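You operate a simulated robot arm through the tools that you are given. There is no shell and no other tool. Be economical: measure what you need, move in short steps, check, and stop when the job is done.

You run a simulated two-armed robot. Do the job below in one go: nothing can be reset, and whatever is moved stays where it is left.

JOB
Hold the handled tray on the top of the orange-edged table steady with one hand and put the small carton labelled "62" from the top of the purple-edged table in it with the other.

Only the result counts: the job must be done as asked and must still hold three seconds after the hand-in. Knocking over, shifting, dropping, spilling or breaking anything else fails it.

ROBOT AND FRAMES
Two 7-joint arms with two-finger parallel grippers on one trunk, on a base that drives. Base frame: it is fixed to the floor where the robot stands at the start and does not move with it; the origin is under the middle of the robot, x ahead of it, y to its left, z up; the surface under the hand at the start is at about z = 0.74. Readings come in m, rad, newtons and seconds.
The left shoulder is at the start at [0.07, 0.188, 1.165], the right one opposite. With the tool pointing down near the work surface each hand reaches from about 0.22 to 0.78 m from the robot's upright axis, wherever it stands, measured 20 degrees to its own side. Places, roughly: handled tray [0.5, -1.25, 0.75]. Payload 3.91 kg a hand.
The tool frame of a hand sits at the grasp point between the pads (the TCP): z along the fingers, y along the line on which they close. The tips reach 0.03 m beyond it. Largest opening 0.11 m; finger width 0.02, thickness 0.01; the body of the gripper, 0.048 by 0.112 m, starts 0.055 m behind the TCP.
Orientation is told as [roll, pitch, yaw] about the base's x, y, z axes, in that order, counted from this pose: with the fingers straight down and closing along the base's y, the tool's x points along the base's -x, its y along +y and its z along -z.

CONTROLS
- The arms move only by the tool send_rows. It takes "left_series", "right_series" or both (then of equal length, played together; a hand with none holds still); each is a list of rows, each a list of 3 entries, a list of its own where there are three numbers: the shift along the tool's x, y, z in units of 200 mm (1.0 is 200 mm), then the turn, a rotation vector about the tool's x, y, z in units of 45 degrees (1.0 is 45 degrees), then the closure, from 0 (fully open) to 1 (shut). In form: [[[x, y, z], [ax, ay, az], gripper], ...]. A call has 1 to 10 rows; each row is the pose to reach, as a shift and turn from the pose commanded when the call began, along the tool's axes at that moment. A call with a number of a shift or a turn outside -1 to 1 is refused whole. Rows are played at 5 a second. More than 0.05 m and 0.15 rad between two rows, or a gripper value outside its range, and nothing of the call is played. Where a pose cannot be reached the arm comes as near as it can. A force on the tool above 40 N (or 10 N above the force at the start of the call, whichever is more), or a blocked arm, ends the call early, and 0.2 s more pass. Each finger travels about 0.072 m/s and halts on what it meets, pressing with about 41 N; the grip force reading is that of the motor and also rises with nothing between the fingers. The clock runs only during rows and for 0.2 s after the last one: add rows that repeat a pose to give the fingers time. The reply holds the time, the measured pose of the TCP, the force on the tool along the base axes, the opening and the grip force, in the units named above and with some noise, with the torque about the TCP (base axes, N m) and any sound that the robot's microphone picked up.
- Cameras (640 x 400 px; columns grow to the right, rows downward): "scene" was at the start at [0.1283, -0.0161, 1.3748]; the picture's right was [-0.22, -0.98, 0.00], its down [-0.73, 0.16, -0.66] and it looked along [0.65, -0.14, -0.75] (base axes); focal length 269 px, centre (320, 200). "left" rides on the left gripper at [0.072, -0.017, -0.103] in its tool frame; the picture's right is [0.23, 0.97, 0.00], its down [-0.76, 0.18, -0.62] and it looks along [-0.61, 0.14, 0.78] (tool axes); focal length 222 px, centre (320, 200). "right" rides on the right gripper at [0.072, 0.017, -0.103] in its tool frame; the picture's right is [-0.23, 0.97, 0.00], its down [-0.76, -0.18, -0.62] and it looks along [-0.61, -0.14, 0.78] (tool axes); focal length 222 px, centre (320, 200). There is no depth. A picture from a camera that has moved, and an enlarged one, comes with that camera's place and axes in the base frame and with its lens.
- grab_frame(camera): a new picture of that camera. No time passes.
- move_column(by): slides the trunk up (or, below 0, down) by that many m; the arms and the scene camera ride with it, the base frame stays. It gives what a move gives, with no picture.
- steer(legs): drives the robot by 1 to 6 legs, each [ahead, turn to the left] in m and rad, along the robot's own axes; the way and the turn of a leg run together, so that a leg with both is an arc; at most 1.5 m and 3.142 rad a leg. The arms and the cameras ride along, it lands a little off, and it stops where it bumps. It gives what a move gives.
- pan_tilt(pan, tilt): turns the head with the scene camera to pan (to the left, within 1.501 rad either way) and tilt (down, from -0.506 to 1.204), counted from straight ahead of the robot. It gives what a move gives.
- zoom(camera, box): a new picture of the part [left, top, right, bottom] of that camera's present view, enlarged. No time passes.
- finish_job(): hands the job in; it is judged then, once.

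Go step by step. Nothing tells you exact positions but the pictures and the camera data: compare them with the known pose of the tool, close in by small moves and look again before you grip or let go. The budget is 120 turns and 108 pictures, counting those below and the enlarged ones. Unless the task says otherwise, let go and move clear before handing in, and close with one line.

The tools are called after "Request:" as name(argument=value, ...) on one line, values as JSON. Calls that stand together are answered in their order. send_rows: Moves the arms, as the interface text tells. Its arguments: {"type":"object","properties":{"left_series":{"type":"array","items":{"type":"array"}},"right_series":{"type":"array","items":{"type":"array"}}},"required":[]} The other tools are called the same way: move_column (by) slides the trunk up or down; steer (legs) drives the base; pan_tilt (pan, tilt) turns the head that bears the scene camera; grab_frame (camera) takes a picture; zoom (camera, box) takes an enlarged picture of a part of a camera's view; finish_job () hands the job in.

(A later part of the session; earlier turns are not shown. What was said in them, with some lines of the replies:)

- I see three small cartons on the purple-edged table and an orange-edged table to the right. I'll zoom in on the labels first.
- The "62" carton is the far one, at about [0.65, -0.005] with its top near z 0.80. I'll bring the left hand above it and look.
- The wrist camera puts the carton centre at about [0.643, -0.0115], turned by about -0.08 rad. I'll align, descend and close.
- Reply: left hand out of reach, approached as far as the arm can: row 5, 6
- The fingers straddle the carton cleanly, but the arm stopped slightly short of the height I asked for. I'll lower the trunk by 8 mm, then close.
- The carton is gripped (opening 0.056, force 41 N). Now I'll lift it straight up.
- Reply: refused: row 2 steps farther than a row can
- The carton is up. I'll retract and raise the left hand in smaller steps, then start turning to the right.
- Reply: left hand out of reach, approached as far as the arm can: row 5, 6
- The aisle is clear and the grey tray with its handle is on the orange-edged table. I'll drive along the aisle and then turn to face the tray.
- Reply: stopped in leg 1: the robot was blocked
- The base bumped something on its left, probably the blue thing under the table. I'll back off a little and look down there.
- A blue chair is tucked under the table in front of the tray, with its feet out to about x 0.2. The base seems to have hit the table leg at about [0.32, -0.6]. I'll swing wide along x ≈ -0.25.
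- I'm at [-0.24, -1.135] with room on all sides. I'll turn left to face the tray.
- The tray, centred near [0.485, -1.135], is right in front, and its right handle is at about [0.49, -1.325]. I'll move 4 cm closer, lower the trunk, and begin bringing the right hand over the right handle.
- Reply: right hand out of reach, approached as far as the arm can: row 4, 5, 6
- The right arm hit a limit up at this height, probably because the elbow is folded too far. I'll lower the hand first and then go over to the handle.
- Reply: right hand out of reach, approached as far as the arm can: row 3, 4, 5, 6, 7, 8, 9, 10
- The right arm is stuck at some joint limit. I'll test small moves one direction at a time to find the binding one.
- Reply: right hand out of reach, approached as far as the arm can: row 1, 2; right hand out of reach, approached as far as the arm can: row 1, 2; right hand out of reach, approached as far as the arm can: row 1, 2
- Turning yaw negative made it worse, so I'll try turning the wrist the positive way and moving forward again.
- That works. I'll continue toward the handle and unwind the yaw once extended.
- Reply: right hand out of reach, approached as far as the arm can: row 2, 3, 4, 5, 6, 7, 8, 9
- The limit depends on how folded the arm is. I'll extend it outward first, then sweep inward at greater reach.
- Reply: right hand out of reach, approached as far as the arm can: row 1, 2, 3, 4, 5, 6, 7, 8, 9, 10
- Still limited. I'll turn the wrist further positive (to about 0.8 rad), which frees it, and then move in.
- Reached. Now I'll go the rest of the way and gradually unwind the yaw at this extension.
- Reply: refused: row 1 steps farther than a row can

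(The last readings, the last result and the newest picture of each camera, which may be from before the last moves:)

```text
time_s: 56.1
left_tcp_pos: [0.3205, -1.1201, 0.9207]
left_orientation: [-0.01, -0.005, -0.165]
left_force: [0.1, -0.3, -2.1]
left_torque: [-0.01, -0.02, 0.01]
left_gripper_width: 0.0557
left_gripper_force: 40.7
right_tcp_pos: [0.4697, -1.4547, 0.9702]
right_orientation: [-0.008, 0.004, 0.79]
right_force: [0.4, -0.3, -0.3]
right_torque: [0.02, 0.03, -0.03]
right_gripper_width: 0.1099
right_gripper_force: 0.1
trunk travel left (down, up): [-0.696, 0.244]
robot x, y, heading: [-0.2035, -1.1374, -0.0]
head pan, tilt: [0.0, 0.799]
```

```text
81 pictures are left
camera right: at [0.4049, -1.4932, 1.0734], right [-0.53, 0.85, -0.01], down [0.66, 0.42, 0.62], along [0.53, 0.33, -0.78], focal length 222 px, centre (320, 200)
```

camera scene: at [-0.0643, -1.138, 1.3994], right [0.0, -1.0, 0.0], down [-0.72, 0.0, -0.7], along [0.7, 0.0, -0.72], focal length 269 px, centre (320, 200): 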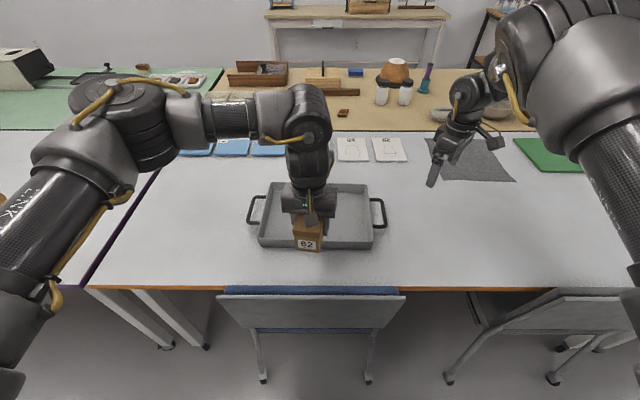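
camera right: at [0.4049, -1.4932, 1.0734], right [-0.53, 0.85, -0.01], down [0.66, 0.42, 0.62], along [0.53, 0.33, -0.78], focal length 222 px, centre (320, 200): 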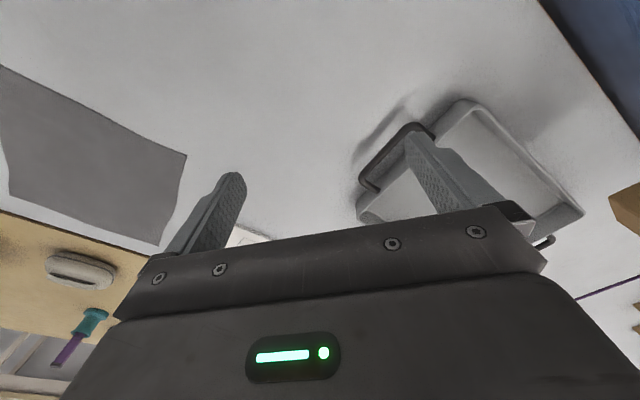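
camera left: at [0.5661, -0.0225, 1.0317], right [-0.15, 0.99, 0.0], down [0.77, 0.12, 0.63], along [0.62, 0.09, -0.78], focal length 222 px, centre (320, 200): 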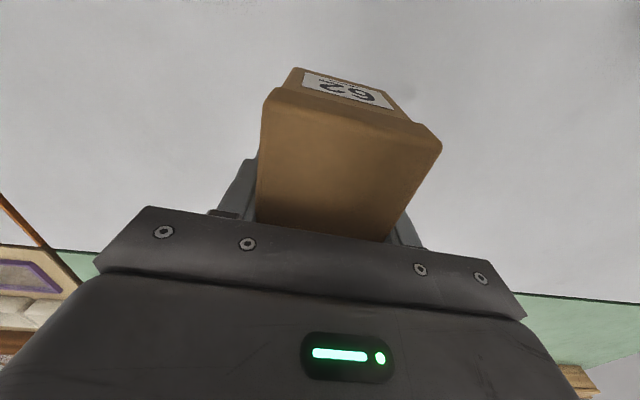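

Request:
send_rows(right_series=[[[-0.13, 0.09, 0.06], [0, 0, 0], 0], [[-0.27, 0.17, 0.13], [0, 0, 0], 0], [[-0.41, 0.26, 0.2], [0, 0, 0], 0], [[-0.41, 0.26, 0.2], [0, 0, 0.18], 0], [[-0.41, 0.26, 0.2], [0, 0, 0.36], 0], [[-0.41, 0.26, 0.2], [0, 0, 0.54], 0], [[-0.41, 0.26, 0.2], [0, 0, 0.72], 0], [[-0.41, 0.26, 0.2], [0, 0, 0.9], 0], [[-0.41, 0.26, 0.2], [0, 0, 1.0], 0]])

Request:
grab_frame(camera="right")

Request:
grab_frame(camera="scene")

```text
time_s: 58.1
left_tcp_pos: [0.3198, -1.1197, 0.9214]
left_orientation: [-0.01, -0.006, -0.164]
left_force: [1.1, 0.4, -1.6]
left_torque: [-0.01, -0.01, -0.02]
left_gripper_width: 0.0556
left_gripper_force: 41.7
right_tcp_pos: [0.3218, -1.5199, 0.9448]
right_orientation: [0.002, -0.021, 0.053]
right_force: [0.2, -0.1, 0.2]
right_torque: [0.0, 0.04, 0.0]
right_gripper_width: 0.1099
right_gripper_force: 0.0
right hand out of reach, approached as far as the arm can: row 3, 4, 5, 6, 7, 8, 9
trunk travel left (down, up): [-0.696, 0.244]
robot x, y, heading: [-0.1989, -1.1366, -0.001]
head pan, tilt: [0.0, 0.799]
```

```text
80 pictures are left
camera right: at [0.2462, -1.5074, 1.0474], right [0.18, 0.98, 0.01], down [0.76, -0.14, 0.64], along [0.63, -0.11, -0.77], focal length 222 px, centre (320, 200)
```

right: 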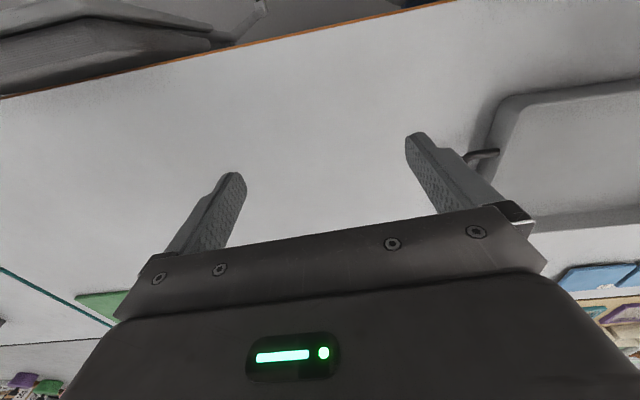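

```text
79 pictures are left
camera scene: at [-0.0661, -1.1385, 1.3996], right [0.0, -1.0, 0.0], down [-0.72, 0.0, -0.7], along [0.7, 0.0, -0.72], focal length 269 px, centre (320, 200)
```

scene: 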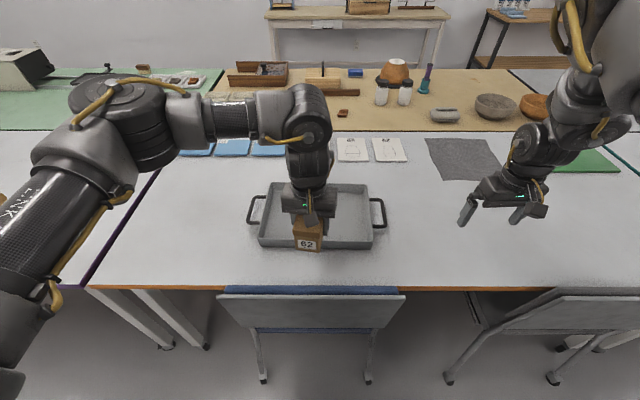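

The wrist is at the end of its range at yaw 0, and turning positive frees it. I'll wind it further (toward 1.5 rad) and see how freely it moves there.

Request:
send_rows(right_series=[[[0, 0, 0], [0, 0, -0.18], 0], [[0, 0, 0], [0, 0, -0.36], 0], [[0, 0, 0], [0, 0, -0.54], 0], [[0, 0, 0], [0, 0, -0.72], 0], [[0, 0, 0], [0, 0, -0.9], 0], [[0, 0, 0], [0, 0, -1.0], 0]])

Request:
send_rows(right_series=[[[0, 0, 0], [0, 0, -0.18], 0], [[0, 0, 0], [0, 0, -0.36], 0], [[0, 0, 0], [0, 0, -0.54], 0], [[0, 0, 0], [0, 0, -0.72], 0], [[0, 0, 0], [0, 0, -0.9], 0], [[0, 0, 0], [0, 0, -1.0], 0]])

Request:
grab_frame(camera="scene")

```text
time_s: 59.5
left_tcp_pos: [0.3209, -1.119, 0.9223]
left_orientation: [-0.011, -0.003, -0.165]
left_force: [0.0, 0.2, -2.3]
left_torque: [0.0, 0.01, 0.0]
left_gripper_width: 0.0558
left_gripper_force: 41.2
right_tcp_pos: [0.328, -1.5234, 0.9415]
right_orientation: [-0.012, -0.015, 0.84]
right_force: [-0.6, -0.1, 0.0]
right_torque: [0.03, 0.01, 0.0]
right_gripper_width: 0.1099
right_gripper_force: 0.1
trunk travel left (down, up): [-0.696, 0.244]
robot x, y, heading: [-0.1983, -1.1409, -0.002]
head pan, tilt: [0.0, 0.799]
```

```text
time_s: 60.9
left_tcp_pos: [0.3204, -1.1194, 0.9214]
left_orientation: [-0.01, -0.003, -0.163]
left_force: [0.7, 0.1, -2.2]
left_torque: [-0.04, 0.01, 0.01]
left_gripper_width: 0.0557
left_gripper_force: 41.2
right_tcp_pos: [0.3286, -1.5236, 0.9413]
right_orientation: [-0.02, -0.002, 1.625]
right_force: [-0.4, 0.4, 0.1]
right_torque: [0.03, 0.03, -0.01]
right_gripper_width: 0.1099
right_gripper_force: 0.1
trunk travel left (down, up): [-0.696, 0.244]
robot x, y, heading: [-0.2007, -1.139, -0.007]
head pan, tilt: [0.0, 0.799]
```

```text
78 pictures are left
camera scene: at [-0.0657, -1.1386, 1.3995], right [0.0, -1.0, 0.0], down [-0.72, 0.0, -0.7], along [0.7, 0.0, -0.72], focal length 269 px, centre (320, 200)
```

scene: 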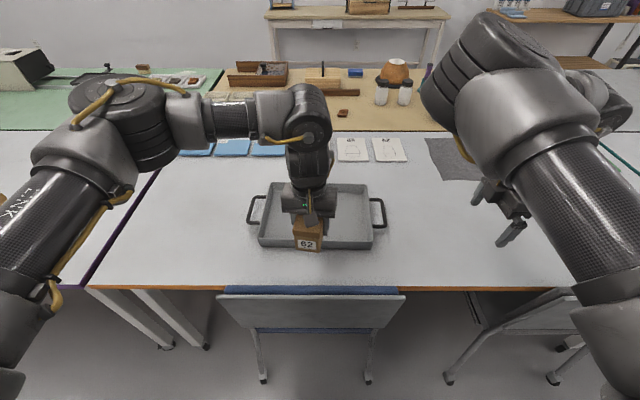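

It moves freely here. I'll bring the hand close to the right handle and take a look.

Request:
send_rows(right_series=[[[-0.16, -0.13, 0], [0, 0, 0], 0], [[-0.32, -0.26, 0], [0, 0, 0], 0], [[-0.48, -0.39, 0], [0, 0, 0], 0], [[-0.64, -0.52, 0], [0, 0, 0], 0], [[-0.78, -0.65, 0], [0, 0, 0], 0], [[-0.78, -0.65, 0], [0, 0, 0], 0]])

Request:
grab_frame(camera="right")

Request:
grab_frame(camera="scene")

```text
time_s: 62.3
left_tcp_pos: [0.3195, -1.1184, 0.9208]
left_orientation: [-0.011, -0.005, -0.163]
left_force: [0.8, 0.1, -2.3]
left_torque: [-0.01, 0.0, 0.03]
left_gripper_width: 0.0561
left_gripper_force: 41.0
right_tcp_pos: [0.4479, -1.3615, 0.944]
right_orientation: [-0.021, 0.0, 1.623]
right_force: [0.0, -0.5, -0.1]
right_torque: [0.02, -0.03, 0.02]
right_gripper_width: 0.1098
right_gripper_force: 0.1
trunk travel left (down, up): [-0.696, 0.244]
robot x, y, heading: [-0.1978, -1.1403, 0.005]
head pan, tilt: [0.0, 0.799]
```

```text
77 pictures are left
camera right: at [0.4323, -1.4345, 1.0473], right [-0.98, 0.18, -0.02], down [0.12, 0.77, 0.63], along [0.13, 0.62, -0.78], focal length 222 px, centre (320, 200)
```

right: 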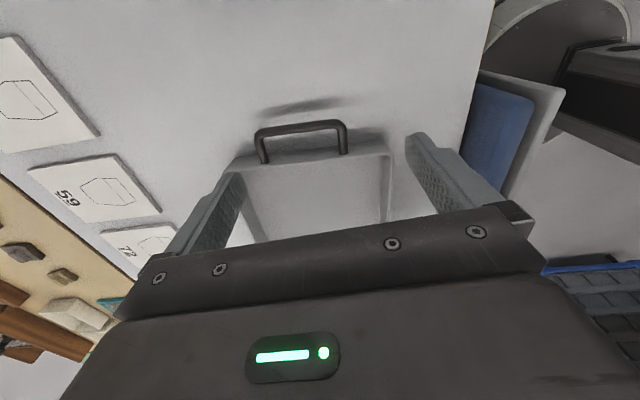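

```text
76 pictures are left
camera scene: at [-0.0665, -1.139, 1.3996], right [0.0, -1.0, 0.0], down [-0.72, 0.0, -0.7], along [0.7, 0.0, -0.72], focal length 269 px, centre (320, 200)
```

scene: 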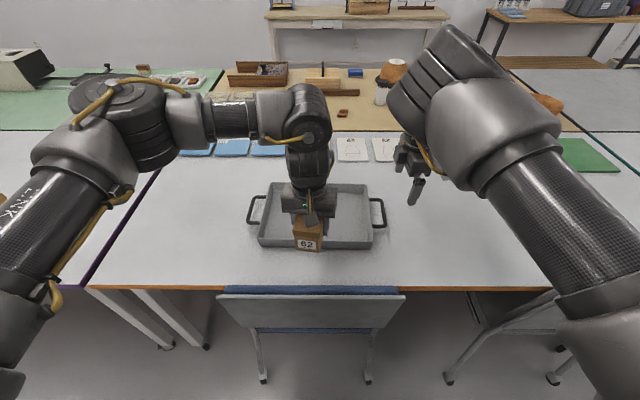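

I can see the handle clearly: its bar lies along x at y ≈ -1.338, spans x 0.43–0.53, and has about 3.5 cm clearance to the wall. I'll keep winding to yaw ≈ π so the fingers close across the bar.

Request:
send_rows(right_series=[[[0, 0, 0], [0, 0, -0.18], 0], [[0, 0, 0], [0, 0, -0.36], 0], [[0, 0, 0], [0, 0, -0.54], 0], [[0, 0, 0], [0, 0, -0.72], 0], [[0, 0, 0], [0, 0, -0.9], 0], [[0, 0, 0], [0, 0, -1.0], 0]])

Request:
send_rows(right_series=[[[0, 0, 0], [0, 0, -0.18], 0], [[0, 0, 0], [0, 0, -0.36], 0], [[0, 0, 0], [0, 0, -0.54], 0], [[0, 0, 0], [0, 0, -0.72], 0], [[0, 0, 0], [0, 0, -0.9], 0], [[0, 0, 0], [0, 0, -0.92], 0]])

Request:
grab_frame(camera="right")

Request:
grab_frame(camera="scene")

```text
time_s: 63.7
left_tcp_pos: [0.3193, -1.1197, 0.9206]
left_orientation: [-0.01, -0.003, -0.164]
left_force: [0.2, -0.5, -1.5]
left_torque: [-0.03, 0.0, -0.03]
left_gripper_width: 0.0558
left_gripper_force: 41.3
right_tcp_pos: [0.4501, -1.3604, 0.9436]
right_orientation: [-0.017, 0.012, 2.412]
right_force: [0.5, 0.4, -0.4]
right_torque: [0.0, -0.01, 0.03]
right_gripper_width: 0.1099
right_gripper_force: 0.1
trunk travel left (down, up): [-0.696, 0.244]
robot x, y, heading: [-0.2019, -1.1414, -0.003]
head pan, tilt: [0.0, 0.799]
```

```text
time_s: 65.1
left_tcp_pos: [0.3201, -1.1194, 0.9202]
left_orientation: [-0.009, -0.003, -0.164]
left_force: [1.2, -0.1, -1.7]
left_torque: [0.01, 0.01, -0.03]
left_gripper_width: 0.0558
left_gripper_force: 41.1
right_tcp_pos: [0.4488, -1.3614, 0.944]
right_orientation: [-0.003, 0.022, 3.132]
right_force: [0.1, -0.2, -0.1]
right_torque: [0.03, 0.02, 0.0]
right_gripper_width: 0.1099
right_gripper_force: 0.1
trunk travel left (down, up): [-0.696, 0.244]
robot x, y, heading: [-0.2011, -1.1373, 0.002]
head pan, tilt: [0.0, 0.799]
```

```text
75 pictures are left
camera right: at [0.5185, -1.379, 1.048], right [-0.23, -0.97, -0.01], down [-0.77, 0.18, 0.61], along [-0.59, 0.15, -0.79], focal length 222 px, centre (320, 200)
```

right: 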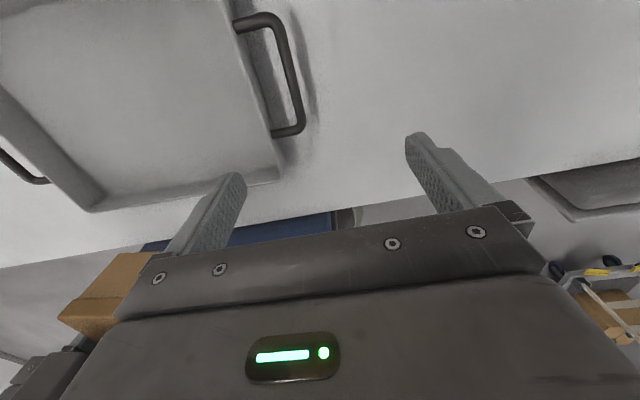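

```text
74 pictures are left
camera scene: at [-0.0658, -1.1386, 1.3995], right [0.0, -1.0, 0.0], down [-0.72, 0.0, -0.7], along [0.7, 0.0, -0.72], focal length 269 px, centre (320, 200)
```

scene: 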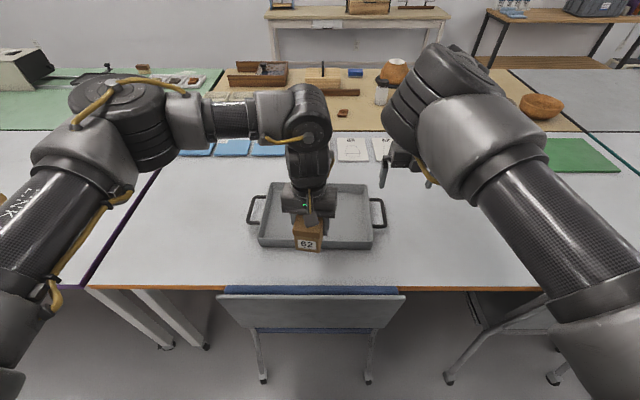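

The right hand now has fingers across the bar. I'll pre-close to about 4 cm, centre over the bar, lower partway and check.

Request:
send_rows(right_series=[[[0.09, -0.08, 0.1], [0, 0, 0], 0.3], [[0.17, -0.155, 0.2], [0, 0, 0], 0.5], [[0.17, -0.155, 0.32], [0, 0, 0], 0.64], [[0.17, -0.155, 0.43], [0, 0, 0], 0.64], [[0.17, -0.155, 0.43], [0, 0, 0], 0.64], [[0.17, -0.155, 0.43], [0, 0, 0], 0.64]])

Request:
grab_frame(camera="right")

Request:
zoom(camera="scene", box=[300, 140, 460, 260])

```text
time_s: 66.5
left_tcp_pos: [0.3196, -1.1188, 0.9216]
left_orientation: [-0.01, -0.003, -0.165]
left_force: [-0.4, -0.1, -2.3]
left_torque: [-0.01, -0.01, -0.01]
left_gripper_width: 0.0556
left_gripper_force: 41.3
right_tcp_pos: [0.4851, -1.3307, 0.8585]
right_orientation: [-0.003, 0.022, 3.13]
right_force: [0.3, 0.5, 0.0]
right_torque: [0.01, -0.01, 0.0]
right_gripper_width: 0.0394
right_gripper_force: 0.0
trunk travel left (down, up): [-0.696, 0.244]
robot x, y, heading: [-0.1957, -1.1385, -0.0]
head pan, tilt: [0.0, 0.799]
```

```text
73 pictures are left
camera right: at [0.5551, -1.3488, 0.9622], right [-0.24, -0.97, -0.01], down [-0.77, 0.18, 0.61], along [-0.59, 0.15, -0.79], focal length 222 px, centre (320, 200)
```

right: 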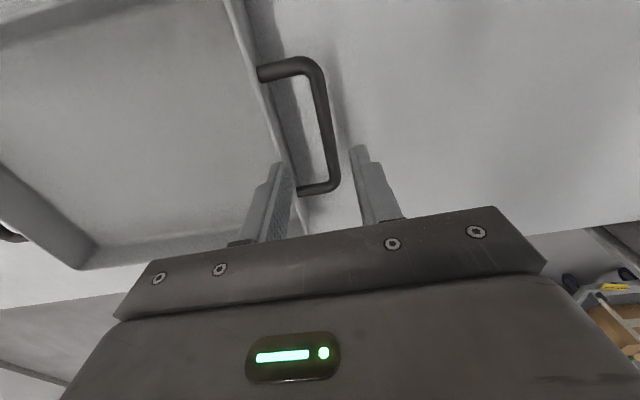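

```text
3.33 times, centred on (380, 200) of scene
camera zoom: at [-0.0657, -1.1386, 1.3995], right [0.0, -1.0, 0.0], down [-0.72, 0.0, -0.7], along [0.7, 0.0, -0.72], focal length 898 px, centre (120, 200)
```

zoom: 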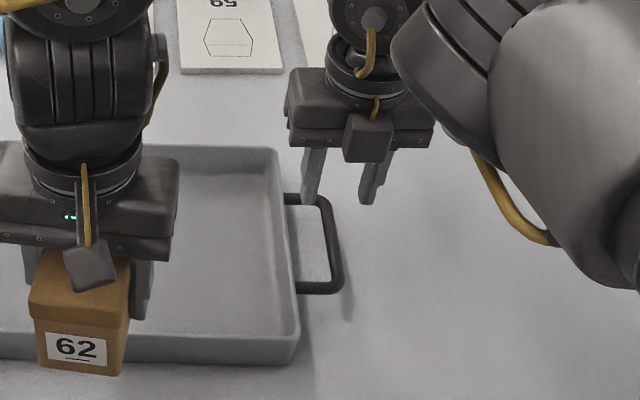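

The bar is at about y -1.333, z ≈ 0.785, right under the fingers. I'll narrow to 3 cm, lower in steps so the TCP sits at the bar, and check.

Request:
send_rows(right_series=[[[0, 0.01, 0], [0, 0, 0], 0.73], [[0, 0.01, 0.08], [0, 0, 0], 0.73], [[0, 0.01, 0.16], [0, 0, 0], 0.73], [[0, 0.01, 0.24], [0, 0, 0], 0.73], [[0, 0.01, 0.33], [0, 0, 0], 0.73], [[0, 0.01, 0.33], [0, 0, 0], 0.73]])

Request:
grab_frame(camera="right")

Request:
zoom(camera="scene", box=[300, 140, 460, 260])

```text
time_s: 67.9
left_tcp_pos: [0.3197, -1.1195, 0.9205]
left_orientation: [-0.01, -0.005, -0.164]
left_force: [-0.3, -0.2, -2.0]
left_torque: [-0.02, -0.01, -0.03]
left_gripper_width: 0.0558
left_gripper_force: 41.1
right_tcp_pos: [0.4868, -1.331, 0.7926]
right_orientation: [-0.002, 0.022, 3.13]
right_force: [0.0, 0.1, -0.3]
right_torque: [0.0, -0.02, 0.01]
right_gripper_width: 0.0297
right_gripper_force: 0.0
trunk travel left (down, up): [-0.696, 0.244]
robot x, y, heading: [-0.2004, -1.1378, -0.007]
head pan, tilt: [0.0, 0.799]
```

```text
71 pictures are left
camera right: at [0.5563, -1.3496, 0.8972], right [-0.24, -0.97, -0.01], down [-0.77, 0.18, 0.61], along [-0.59, 0.15, -0.79], focal length 222 px, centre (320, 200)
```

right: 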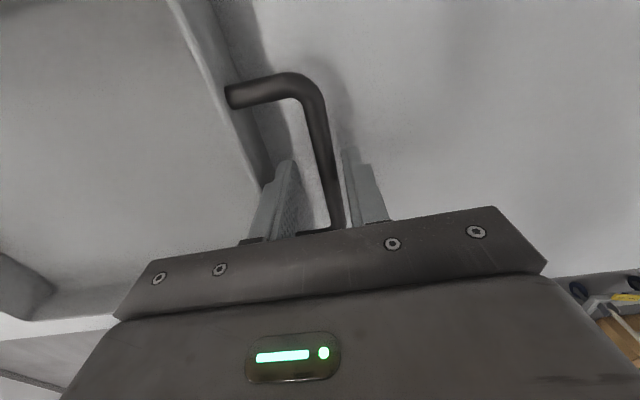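

```text
3.33 times, centred on (380, 200) of scene
camera zoom: at [-0.0662, -1.1382, 1.3996], right [0.0, -1.0, 0.0], down [-0.72, 0.0, -0.7], along [0.7, 0.0, -0.72], focal length 898 px, centre (120, 200)
```

zoom: 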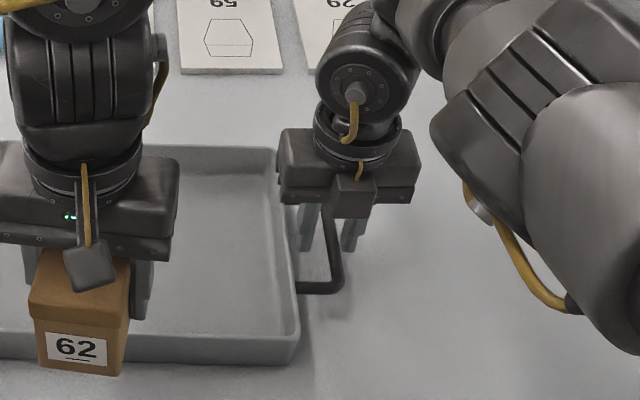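

The bar is between the fingers, about 2–3 mm off-centre. I'll nudge the hand to centre it and close on the bar.

Request:
send_rows(right_series=[[[0, 0.013, 0], [0, 0, 0], 0.73], [[0, 0.013, 0], [0, 0, 0], 0.8], [[0, 0.013, 0], [0, 0, 0], 0.87], [[0, 0.013, 0], [0, 0, 0], 0.95], [[0, 0.013, 0], [0, 0, 0], 1.0], [[0, 0.013, 0], [0, 0, 0], 1.0]])

Request:
grab_frame(camera="right")

Request:
grab_frame(camera="scene")

```text
time_s: 69.3
left_tcp_pos: [0.3214, -1.1181, 0.9214]
left_orientation: [-0.01, -0.003, -0.165]
left_force: [-0.7, -0.4, -2.1]
left_torque: [-0.01, -0.01, 0.02]
left_gripper_width: 0.0555
left_gripper_force: 41.3
right_tcp_pos: [0.4867, -1.3331, 0.7922]
right_orientation: [-0.002, 0.021, 3.129]
right_force: [0.7, -0.3, 1.0]
right_torque: [0.08, -0.14, -0.42]
right_gripper_width: 0.0114
right_gripper_force: 40.8
trunk travel left (down, up): [-0.696, 0.244]
robot x, y, heading: [-0.2011, -1.1397, -0.004]
head pan, tilt: [0.0, 0.799]
```

```text
69 pictures are left
camera right: at [0.5562, -1.3523, 0.8966], right [-0.24, -0.97, -0.01], down [-0.77, 0.18, 0.61], along [-0.59, 0.15, -0.79], focal length 222 px, centre (320, 200)
```

right: 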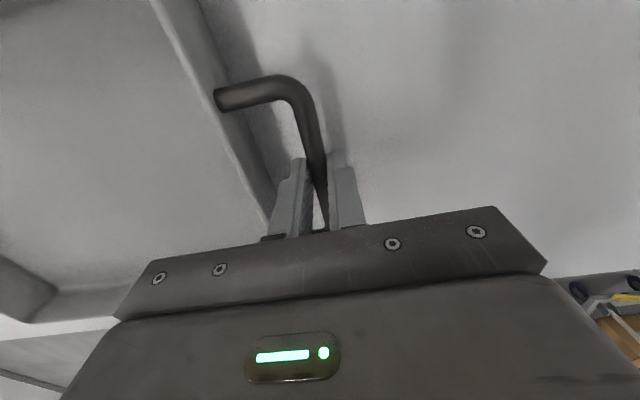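

```text
68 pictures are left
camera scene: at [-0.0656, -1.1387, 1.3995], right [0.0, -1.0, 0.0], down [-0.72, 0.0, -0.7], along [0.7, 0.0, -0.72], focal length 269 px, centre (320, 200)
```

scene: 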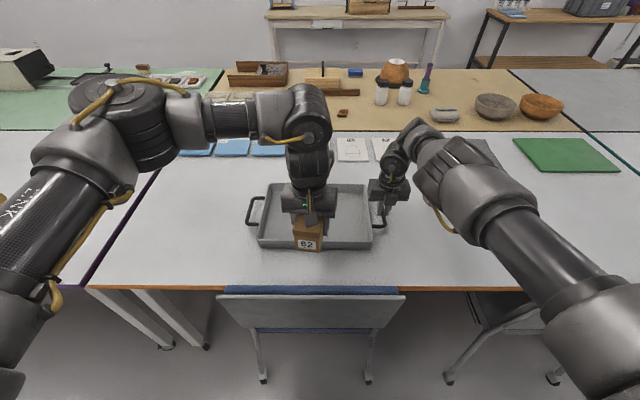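

The handle is held firmly at 11 mm opening and the tray hasn't moved. Now I'll bring the carton over the tray at constant height.

Request:
send_rows(left_series=[[[-0.2, 0.06, 0], [0, 0, 0], 0.8], [[-0.4, 0.12, 0], [0, 0, 0], 0.8], [[-0.6, 0.18, 0], [0, 0, 0], 0.8], [[-0.8, 0.23, 0], [0, 0, 0], 0.8], [[-0.8, 0.23, 0], [0, 0, 0], 0.8]])

Request:
grab_frame(camera="left")

Request:
grab_frame(camera="scene")

```text
time_s: 70.5
left_tcp_pos: [0.4806, -1.0994, 0.9213]
left_orientation: [-0.011, -0.004, -0.161]
left_force: [-0.6, 0.6, -2.6]
left_torque: [0.01, 0.0, 0.0]
left_gripper_width: 0.056
left_gripper_force: 40.9
left hand out of reach, approached as far as the arm can: row 4, 5
right_tcp_pos: [0.4865, -1.3315, 0.7929]
right_orientation: [-0.002, 0.019, 3.133]
right_force: [0.4, 1.1, -0.4]
right_torque: [-0.19, -0.12, -0.16]
right_gripper_width: 0.0113
right_gripper_force: 40.8
trunk travel left (down, up): [-0.696, 0.244]
robot x, y, heading: [-0.1987, -1.1384, -0.006]
head pan, tilt: [0.0, 0.799]
```

```text
67 pictures are left
camera left: at [0.4055, -1.1045, 1.0239], right [-0.07, 1.0, -0.01], down [0.78, 0.06, 0.62], along [0.62, 0.03, -0.78], focal length 222 px, centre (320, 200)
```

left: 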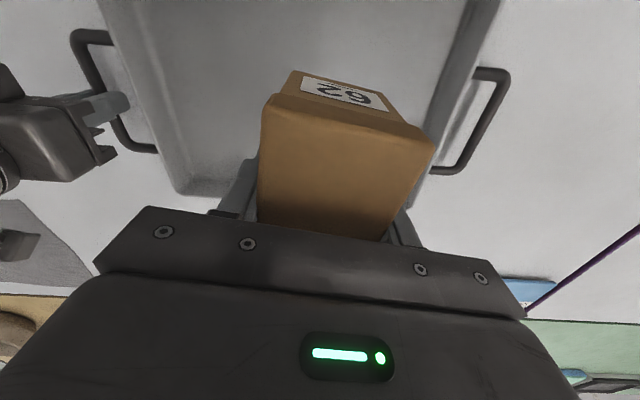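

```text
66 pictures are left
camera scene: at [-0.0649, -1.1357, 1.3994], right [0.0, -1.0, 0.0], down [-0.72, 0.0, -0.7], along [0.7, 0.0, -0.72], focal length 269 px, centre (320, 200)
```

scene: 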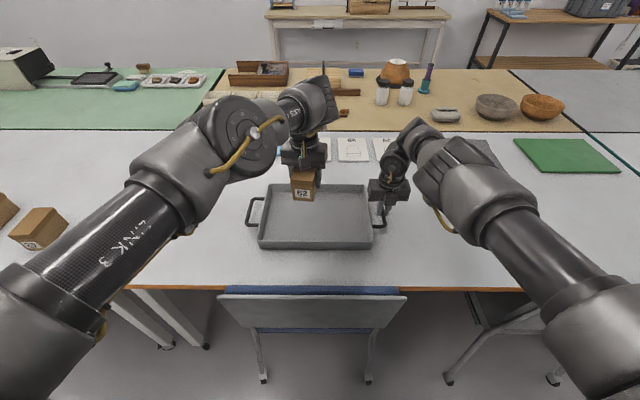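

The carton is over the tray, well inside the walls. I'll lower it to about 2 cm above the floor.

Request:
send_rows(left_series=[[[0, 0, 0.15], [0, 0, 0], 0.8], [[0, 0, 0.3], [0, 0, 0], 0.8], [[0, 0, 0.45], [0, 0, 0], 0.8], [[0, 0, 0.56], [0, 0, 0], 0.8], [[0, 0, 0.56], [0, 0, 0], 0.8]])

Request:
zoom(camera="scene", box=[230, 120, 430, 270])

```text
time_s: 71.7
left_tcp_pos: [0.4652, -1.1043, 0.8183]
left_orientation: [-0.011, -0.005, -0.162]
left_force: [0.4, 0.4, -2.2]
left_torque: [0.02, 0.0, 0.01]
left_gripper_width: 0.0558
left_gripper_force: 41.2
left hand out of reach, approached as far as the arm can: row 2, 3, 4, 5
right_tcp_pos: [0.4856, -1.3334, 0.7927]
right_orientation: [-0.003, 0.019, 3.132]
right_force: [-1.2, -0.4, 1.3]
right_torque: [0.02, 0.13, -0.07]
right_gripper_width: 0.0113
right_gripper_force: 41.7
trunk travel left (down, up): [-0.696, 0.244]
robot x, y, heading: [-0.1991, -1.1361, -0.006]
head pan, tilt: [0.0, 0.799]
```

```text
2.67 times, centred on (330, 195) of scene
camera zoom: at [-0.0657, -1.1388, 1.3995], right [0.0, -1.0, 0.0], down [-0.72, 0.0, -0.7], along [0.7, 0.0, -0.72], focal length 718 px, centre (293, 213)
```

zoom: 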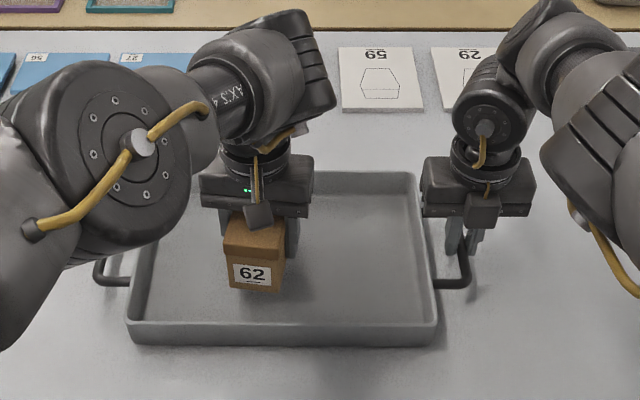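

There are a few centimetres left to the tray floor. I'll continue down with a slight wrist turn to ease the joint limit.

Request:
send_rows(left_series=[[[0, 0, 0], [0, 0, 0.1], 0.8], [[0, 0, 0.05], [0, 0, 0.15], 0.8], [[0, 0, 0.1], [0, 0, 0.15], 0.8], [[0, 0, 0.125], [0, 0, 0.15], 0.8], [[0, 0, 0.125], [0, 0, 0.15], 0.8]])

Request:
zoom(camera="scene", box=[230, 120, 430, 270])

Request:
grab_frame(camera="left")

```text
time_s: 72.9
left_tcp_pos: [0.4614, -1.1053, 0.7983]
left_orientation: [-0.008, -0.006, -0.281]
left_force: [0.1, -1.3, -2.4]
left_torque: [0.0, 0.0, 0.01]
left_gripper_width: 0.0559
left_gripper_force: 41.0
left hand out of reach, approached as far as the arm can: row 3, 4, 5
right_tcp_pos: [0.4857, -1.3341, 0.7919]
right_orientation: [-0.003, 0.023, 3.131]
right_force: [0.4, -0.6, 1.1]
right_torque: [-0.02, -0.06, -0.08]
right_gripper_width: 0.0114
right_gripper_force: 40.9
trunk travel left (down, up): [-0.696, 0.244]
robot x, y, heading: [-0.2016, -1.1367, 0.004]
head pan, tilt: [0.0, 0.799]
```

```text
2.67 times, centred on (330, 195) of scene
camera zoom: at [-0.0657, -1.1387, 1.3995], right [0.0, -1.0, 0.0], down [-0.72, 0.0, -0.7], along [0.7, 0.0, -0.72], focal length 718 px, centre (293, 213)
```

zoom: 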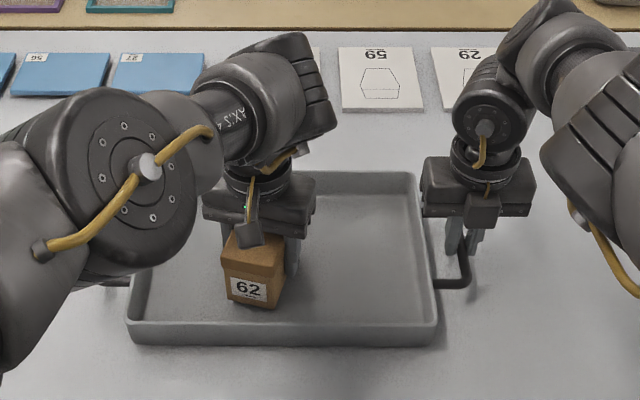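

```text
63 pictures are left
camera left: at [0.3853, -1.1018, 0.902], right [0.05, 1.0, -0.01], down [0.78, -0.03, 0.63], along [0.62, -0.04, -0.78], focal length 222 px, centre (320, 200)
```

left: 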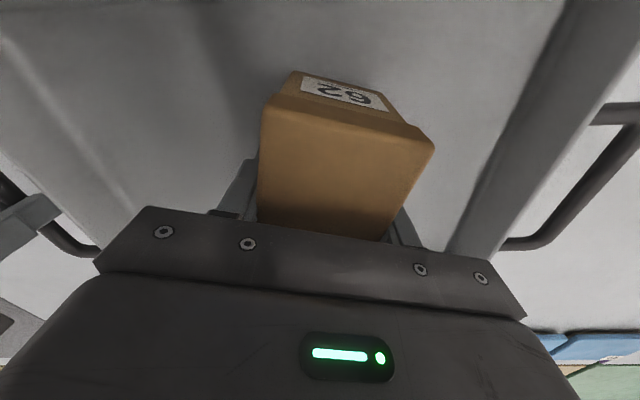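

I'm about 1 cm above the floor, so I'll go down in millimetre steps.

Request:
send_rows(left_series=[[[0, 0, 0.02], [0, 0, 0.08], 0.8], [[0, 0, 0.035], [0, 0, 0.12], 0.8], [[0, 0, 0.05], [0, 0, 0.12], 0.8]])

```text
time_s: 73.7
left_tcp_pos: [0.4579, -1.1051, 0.7891]
left_orientation: [-0.008, -0.003, -0.375]
left_force: [-0.5, -0.2, -2.9]
left_torque: [0.02, -0.02, 0.0]
left_gripper_width: 0.0558
left_gripper_force: 41.8
right_tcp_pos: [0.4865, -1.334, 0.7929]
right_orientation: [-0.003, 0.02, 3.131]
right_force: [0.9, -1.2, 0.9]
right_torque: [-0.02, -0.03, -0.07]
right_gripper_width: 0.0111
right_gripper_force: 41.0
trunk travel left (down, up): [-0.696, 0.244]
robot x, y, heading: [-0.1976, -1.1391, 0.0]
head pan, tilt: [0.0, 0.799]
```

Request:
send_rows(left_series=[[[0, 0, 0.015], [0, 0, 0.03], 0.8], [[0, 0, 0.03], [0, 0, 0.03], 0.8]])

Request:
zoom(camera="scene", box=[260, 160, 360, 260])

```text
time_s: 74.3
left_tcp_pos: [0.4574, -1.1054, 0.7873]
left_orientation: [-0.011, -0.009, -0.399]
left_force: [-0.1, 0.3, 0.0]
left_torque: [0.0, -0.13, 0.02]
left_gripper_width: 0.0558
left_gripper_force: 40.7
left hand out of reach, approached as far as the arm can: row 1, 2
right_tcp_pos: [0.4868, -1.3338, 0.7928]
right_orientation: [-0.004, 0.023, 3.13]
right_force: [2.4, -0.6, -0.2]
right_torque: [0.04, 0.02, -0.08]
right_gripper_width: 0.0111
right_gripper_force: 40.6
trunk travel left (down, up): [-0.696, 0.244]
robot x, y, heading: [-0.199, -1.1352, -0.005]
head pan, tilt: [0.0, 0.799]
```

```text
4.00 times, centred on (310, 210) of scene
camera zoom: at [-0.0658, -1.1388, 1.3996], right [0.0, -1.0, 0.0], down [-0.72, 0.0, -0.7], along [0.7, 0.0, -0.72], focal length 1077 px, centre (360, 160)
```

zoom: 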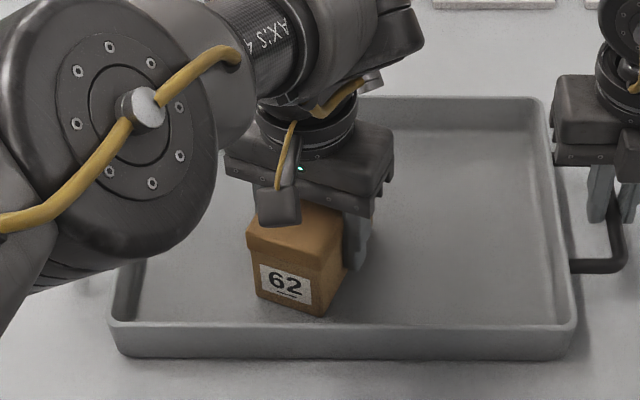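

The weight reading has gone to zero, so the carton is resting on the tray floor. I'll open the left hand gently.

Request:
send_rows(left_series=[[[0, 0, 0.005], [0, 0, 0], 0.8], [[0, 0, 0.005], [0, 0, 0], 0.45], [[0, 0, 0.005], [0, 0, 0], 0.3], [[0, 0, 0.005], [0, 0, 0], 0.15], [[0, 0, 0.005], [0, 0, 0], 0.1], [[0, 0, 0.005], [0, 0, 0], 0.1]])

Request:
grab_frame(camera="left")

```text
time_s: 75.7
left_tcp_pos: [0.4576, -1.1047, 0.786]
left_orientation: [-0.01, -0.008, -0.401]
left_force: [0.2, -0.6, -0.9]
left_torque: [-0.03, -0.01, 0.01]
left_gripper_width: 0.099
left_gripper_force: 0.0
right_tcp_pos: [0.4853, -1.3335, 0.7922]
right_orientation: [-0.003, 0.02, 3.131]
right_force: [-1.3, 0.4, -0.6]
right_torque: [0.01, 0.06, -0.09]
right_gripper_width: 0.0114
right_gripper_force: 41.4
trunk travel left (down, up): [-0.696, 0.244]
robot x, y, heading: [-0.1973, -1.1357, 0.004]
head pan, tilt: [0.0, 0.799]
```

```text
61 pictures are left
camera left: at [0.383, -1.0929, 0.8899], right [0.17, 0.99, -0.01], down [0.77, -0.13, 0.63], along [0.62, -0.11, -0.78], focal length 222 px, centre (320, 200)
```

left: 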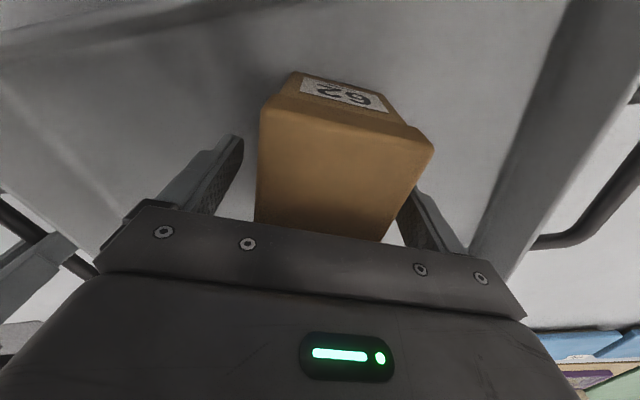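

The carton is released with both fingers clear. I'll raise the left hand straight up.

Request:
send_rows(left_series=[[[0, 0, -0.08], [0, 0, 0], 0.1], [[0, 0, -0.2], [0, 0, 0], 0.1], [[0, 0, -0.35], [0, 0, 0], 0.1], [[0, 0, -0.5], [0, 0, 0], 0.1], [[0, 0, -0.65], [0, 0, 0], 0.1], [[0, 0, -0.65], [0, 0, 0], 0.1]])

Request:
grab_frame(camera="left")

Request:
grab_frame(camera="scene")

```text
time_s: 77.1
left_tcp_pos: [0.4576, -1.1022, 0.9156]
left_orientation: [-0.009, -0.008, -0.398]
left_force: [0.1, -0.2, 1.0]
left_torque: [0.03, -0.03, 0.04]
left_gripper_width: 0.0991
left_gripper_force: 0.1
right_tcp_pos: [0.487, -1.3346, 0.7922]
right_orientation: [-0.004, 0.02, 3.13]
right_force: [-1.4, -0.4, -0.9]
right_torque: [0.0, 0.05, -0.04]
right_gripper_width: 0.0115
right_gripper_force: 41.3
trunk travel left (down, up): [-0.696, 0.244]
robot x, y, heading: [-0.1953, -1.1371, -0.002]
head pan, tilt: [0.0, 0.799]
```

```text
60 pictures are left
camera left: at [0.3838, -1.0903, 1.0193], right [0.17, 0.99, -0.01], down [0.77, -0.13, 0.63], along [0.62, -0.11, -0.78], focal length 222 px, centre (320, 200)
```

left: 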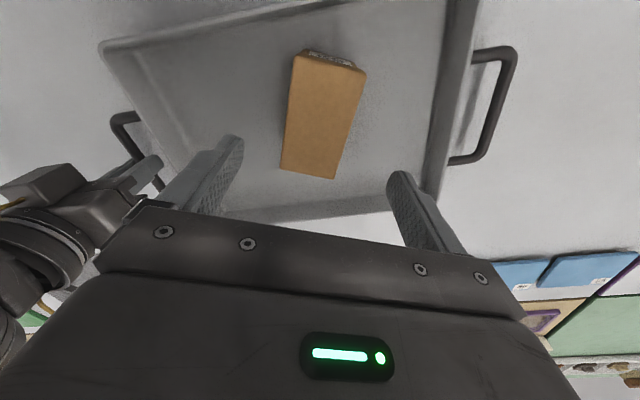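

```text
59 pictures are left
camera scene: at [-0.0658, -1.1388, 1.3995], right [0.0, -1.0, 0.0], down [-0.72, 0.0, -0.7], along [0.7, 0.0, -0.72], focal length 269 px, centre (320, 200)
```

scene: 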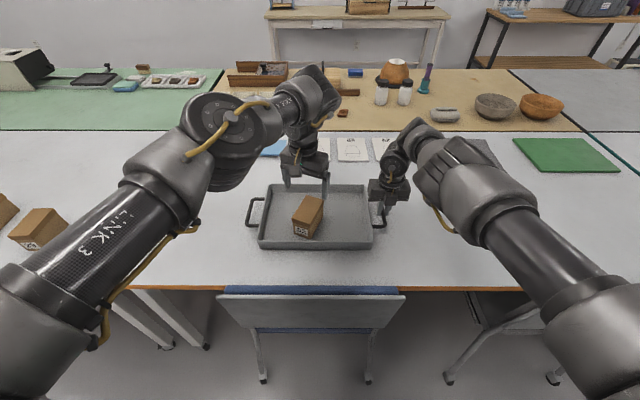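

The carton sits flat in the tray. Now I'll open the right hand just enough to clear the bar and the wall, and lift it off.

Request:
send_rows(right_series=[[[0, 0, 0], [0, 0, 0], 0.85], [[0, 0, 0], [0, 0, 0], 0.74], [[0, 0, 0], [0, 0, 0], 0.74], [[0, 0, -0.08], [0, 0, 0], 0.74], [[0, 0, -0.2], [0, 0, 0], 0.74], [[0, 0, -0.35], [0, 0, 0], 0.74], [[0, 0, -0.5], [0, 0, 0], 0.74], [[0, 0, -0.65], [0, 0, 0], 0.74], [[0, 0, -0.65], [0, 0, 0], 0.74]])

Request:
grab_frame(camera="scene")

Request:
grab_frame(camera="right")

```text
time_s: 79.1
left_tcp_pos: [0.4575, -1.1027, 0.9156]
left_orientation: [-0.008, -0.008, -0.4]
left_force: [0.2, -0.5, -0.6]
left_torque: [0.01, -0.02, 0.0]
left_gripper_width: 0.099
left_gripper_force: 0.2
right_tcp_pos: [0.4827, -1.3378, 0.922]
right_orientation: [-0.004, 0.02, 3.131]
right_force: [0.1, -0.2, -0.4]
right_torque: [0.01, 0.01, 0.0]
right_gripper_width: 0.0285
right_gripper_force: 0.1
trunk travel left (down, up): [-0.696, 0.244]
robot x, y, heading: [-0.1994, -1.1385, -0.005]
head pan, tilt: [0.0, 0.799]
```

```text
58 pictures are left
camera scene: at [-0.0655, -1.1389, 1.3995], right [0.0, -1.0, 0.0], down [-0.72, 0.0, -0.7], along [0.7, 0.0, -0.72], focal length 269 px, centre (320, 200)
```

scene: 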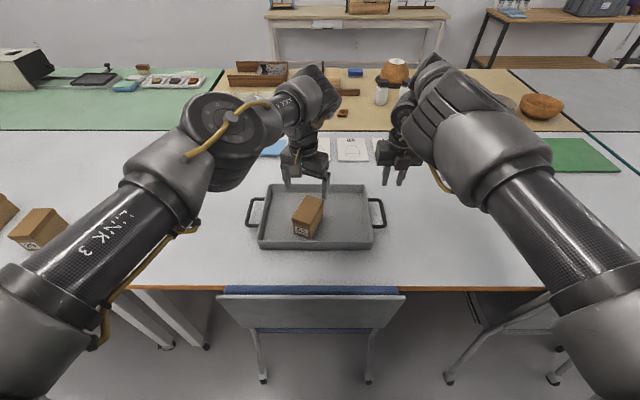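

```text
57 pictures are left
camera right: at [0.552, -1.3549, 1.0262], right [-0.24, -0.97, -0.01], down [-0.77, 0.18, 0.61], along [-0.59, 0.15, -0.79], focal length 222 px, centre (320, 200)
```

right: 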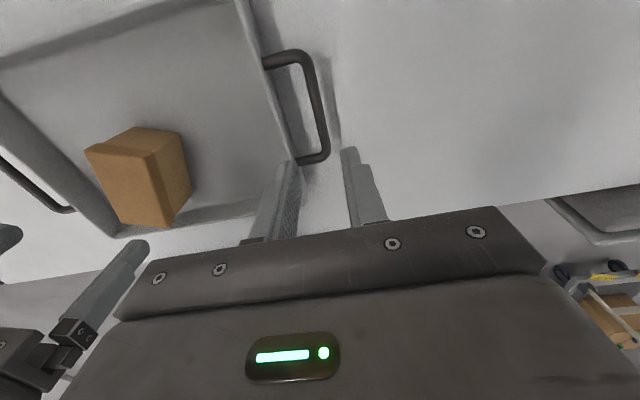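

The carton "62" is in the tray, both hands are clear, and the tray is where it was, so I'm handing in.

Request:
finish_job()

```text
The job is handed in.
```

I put the "62" carton in the handled tray with the left hand while the right hand held the tray steady by its handle, then let go and moved both hands clear. On the way over, the base bumped something once, most likely a leg of the orange-edged table; the pictures showed nothing moved or knocked over.
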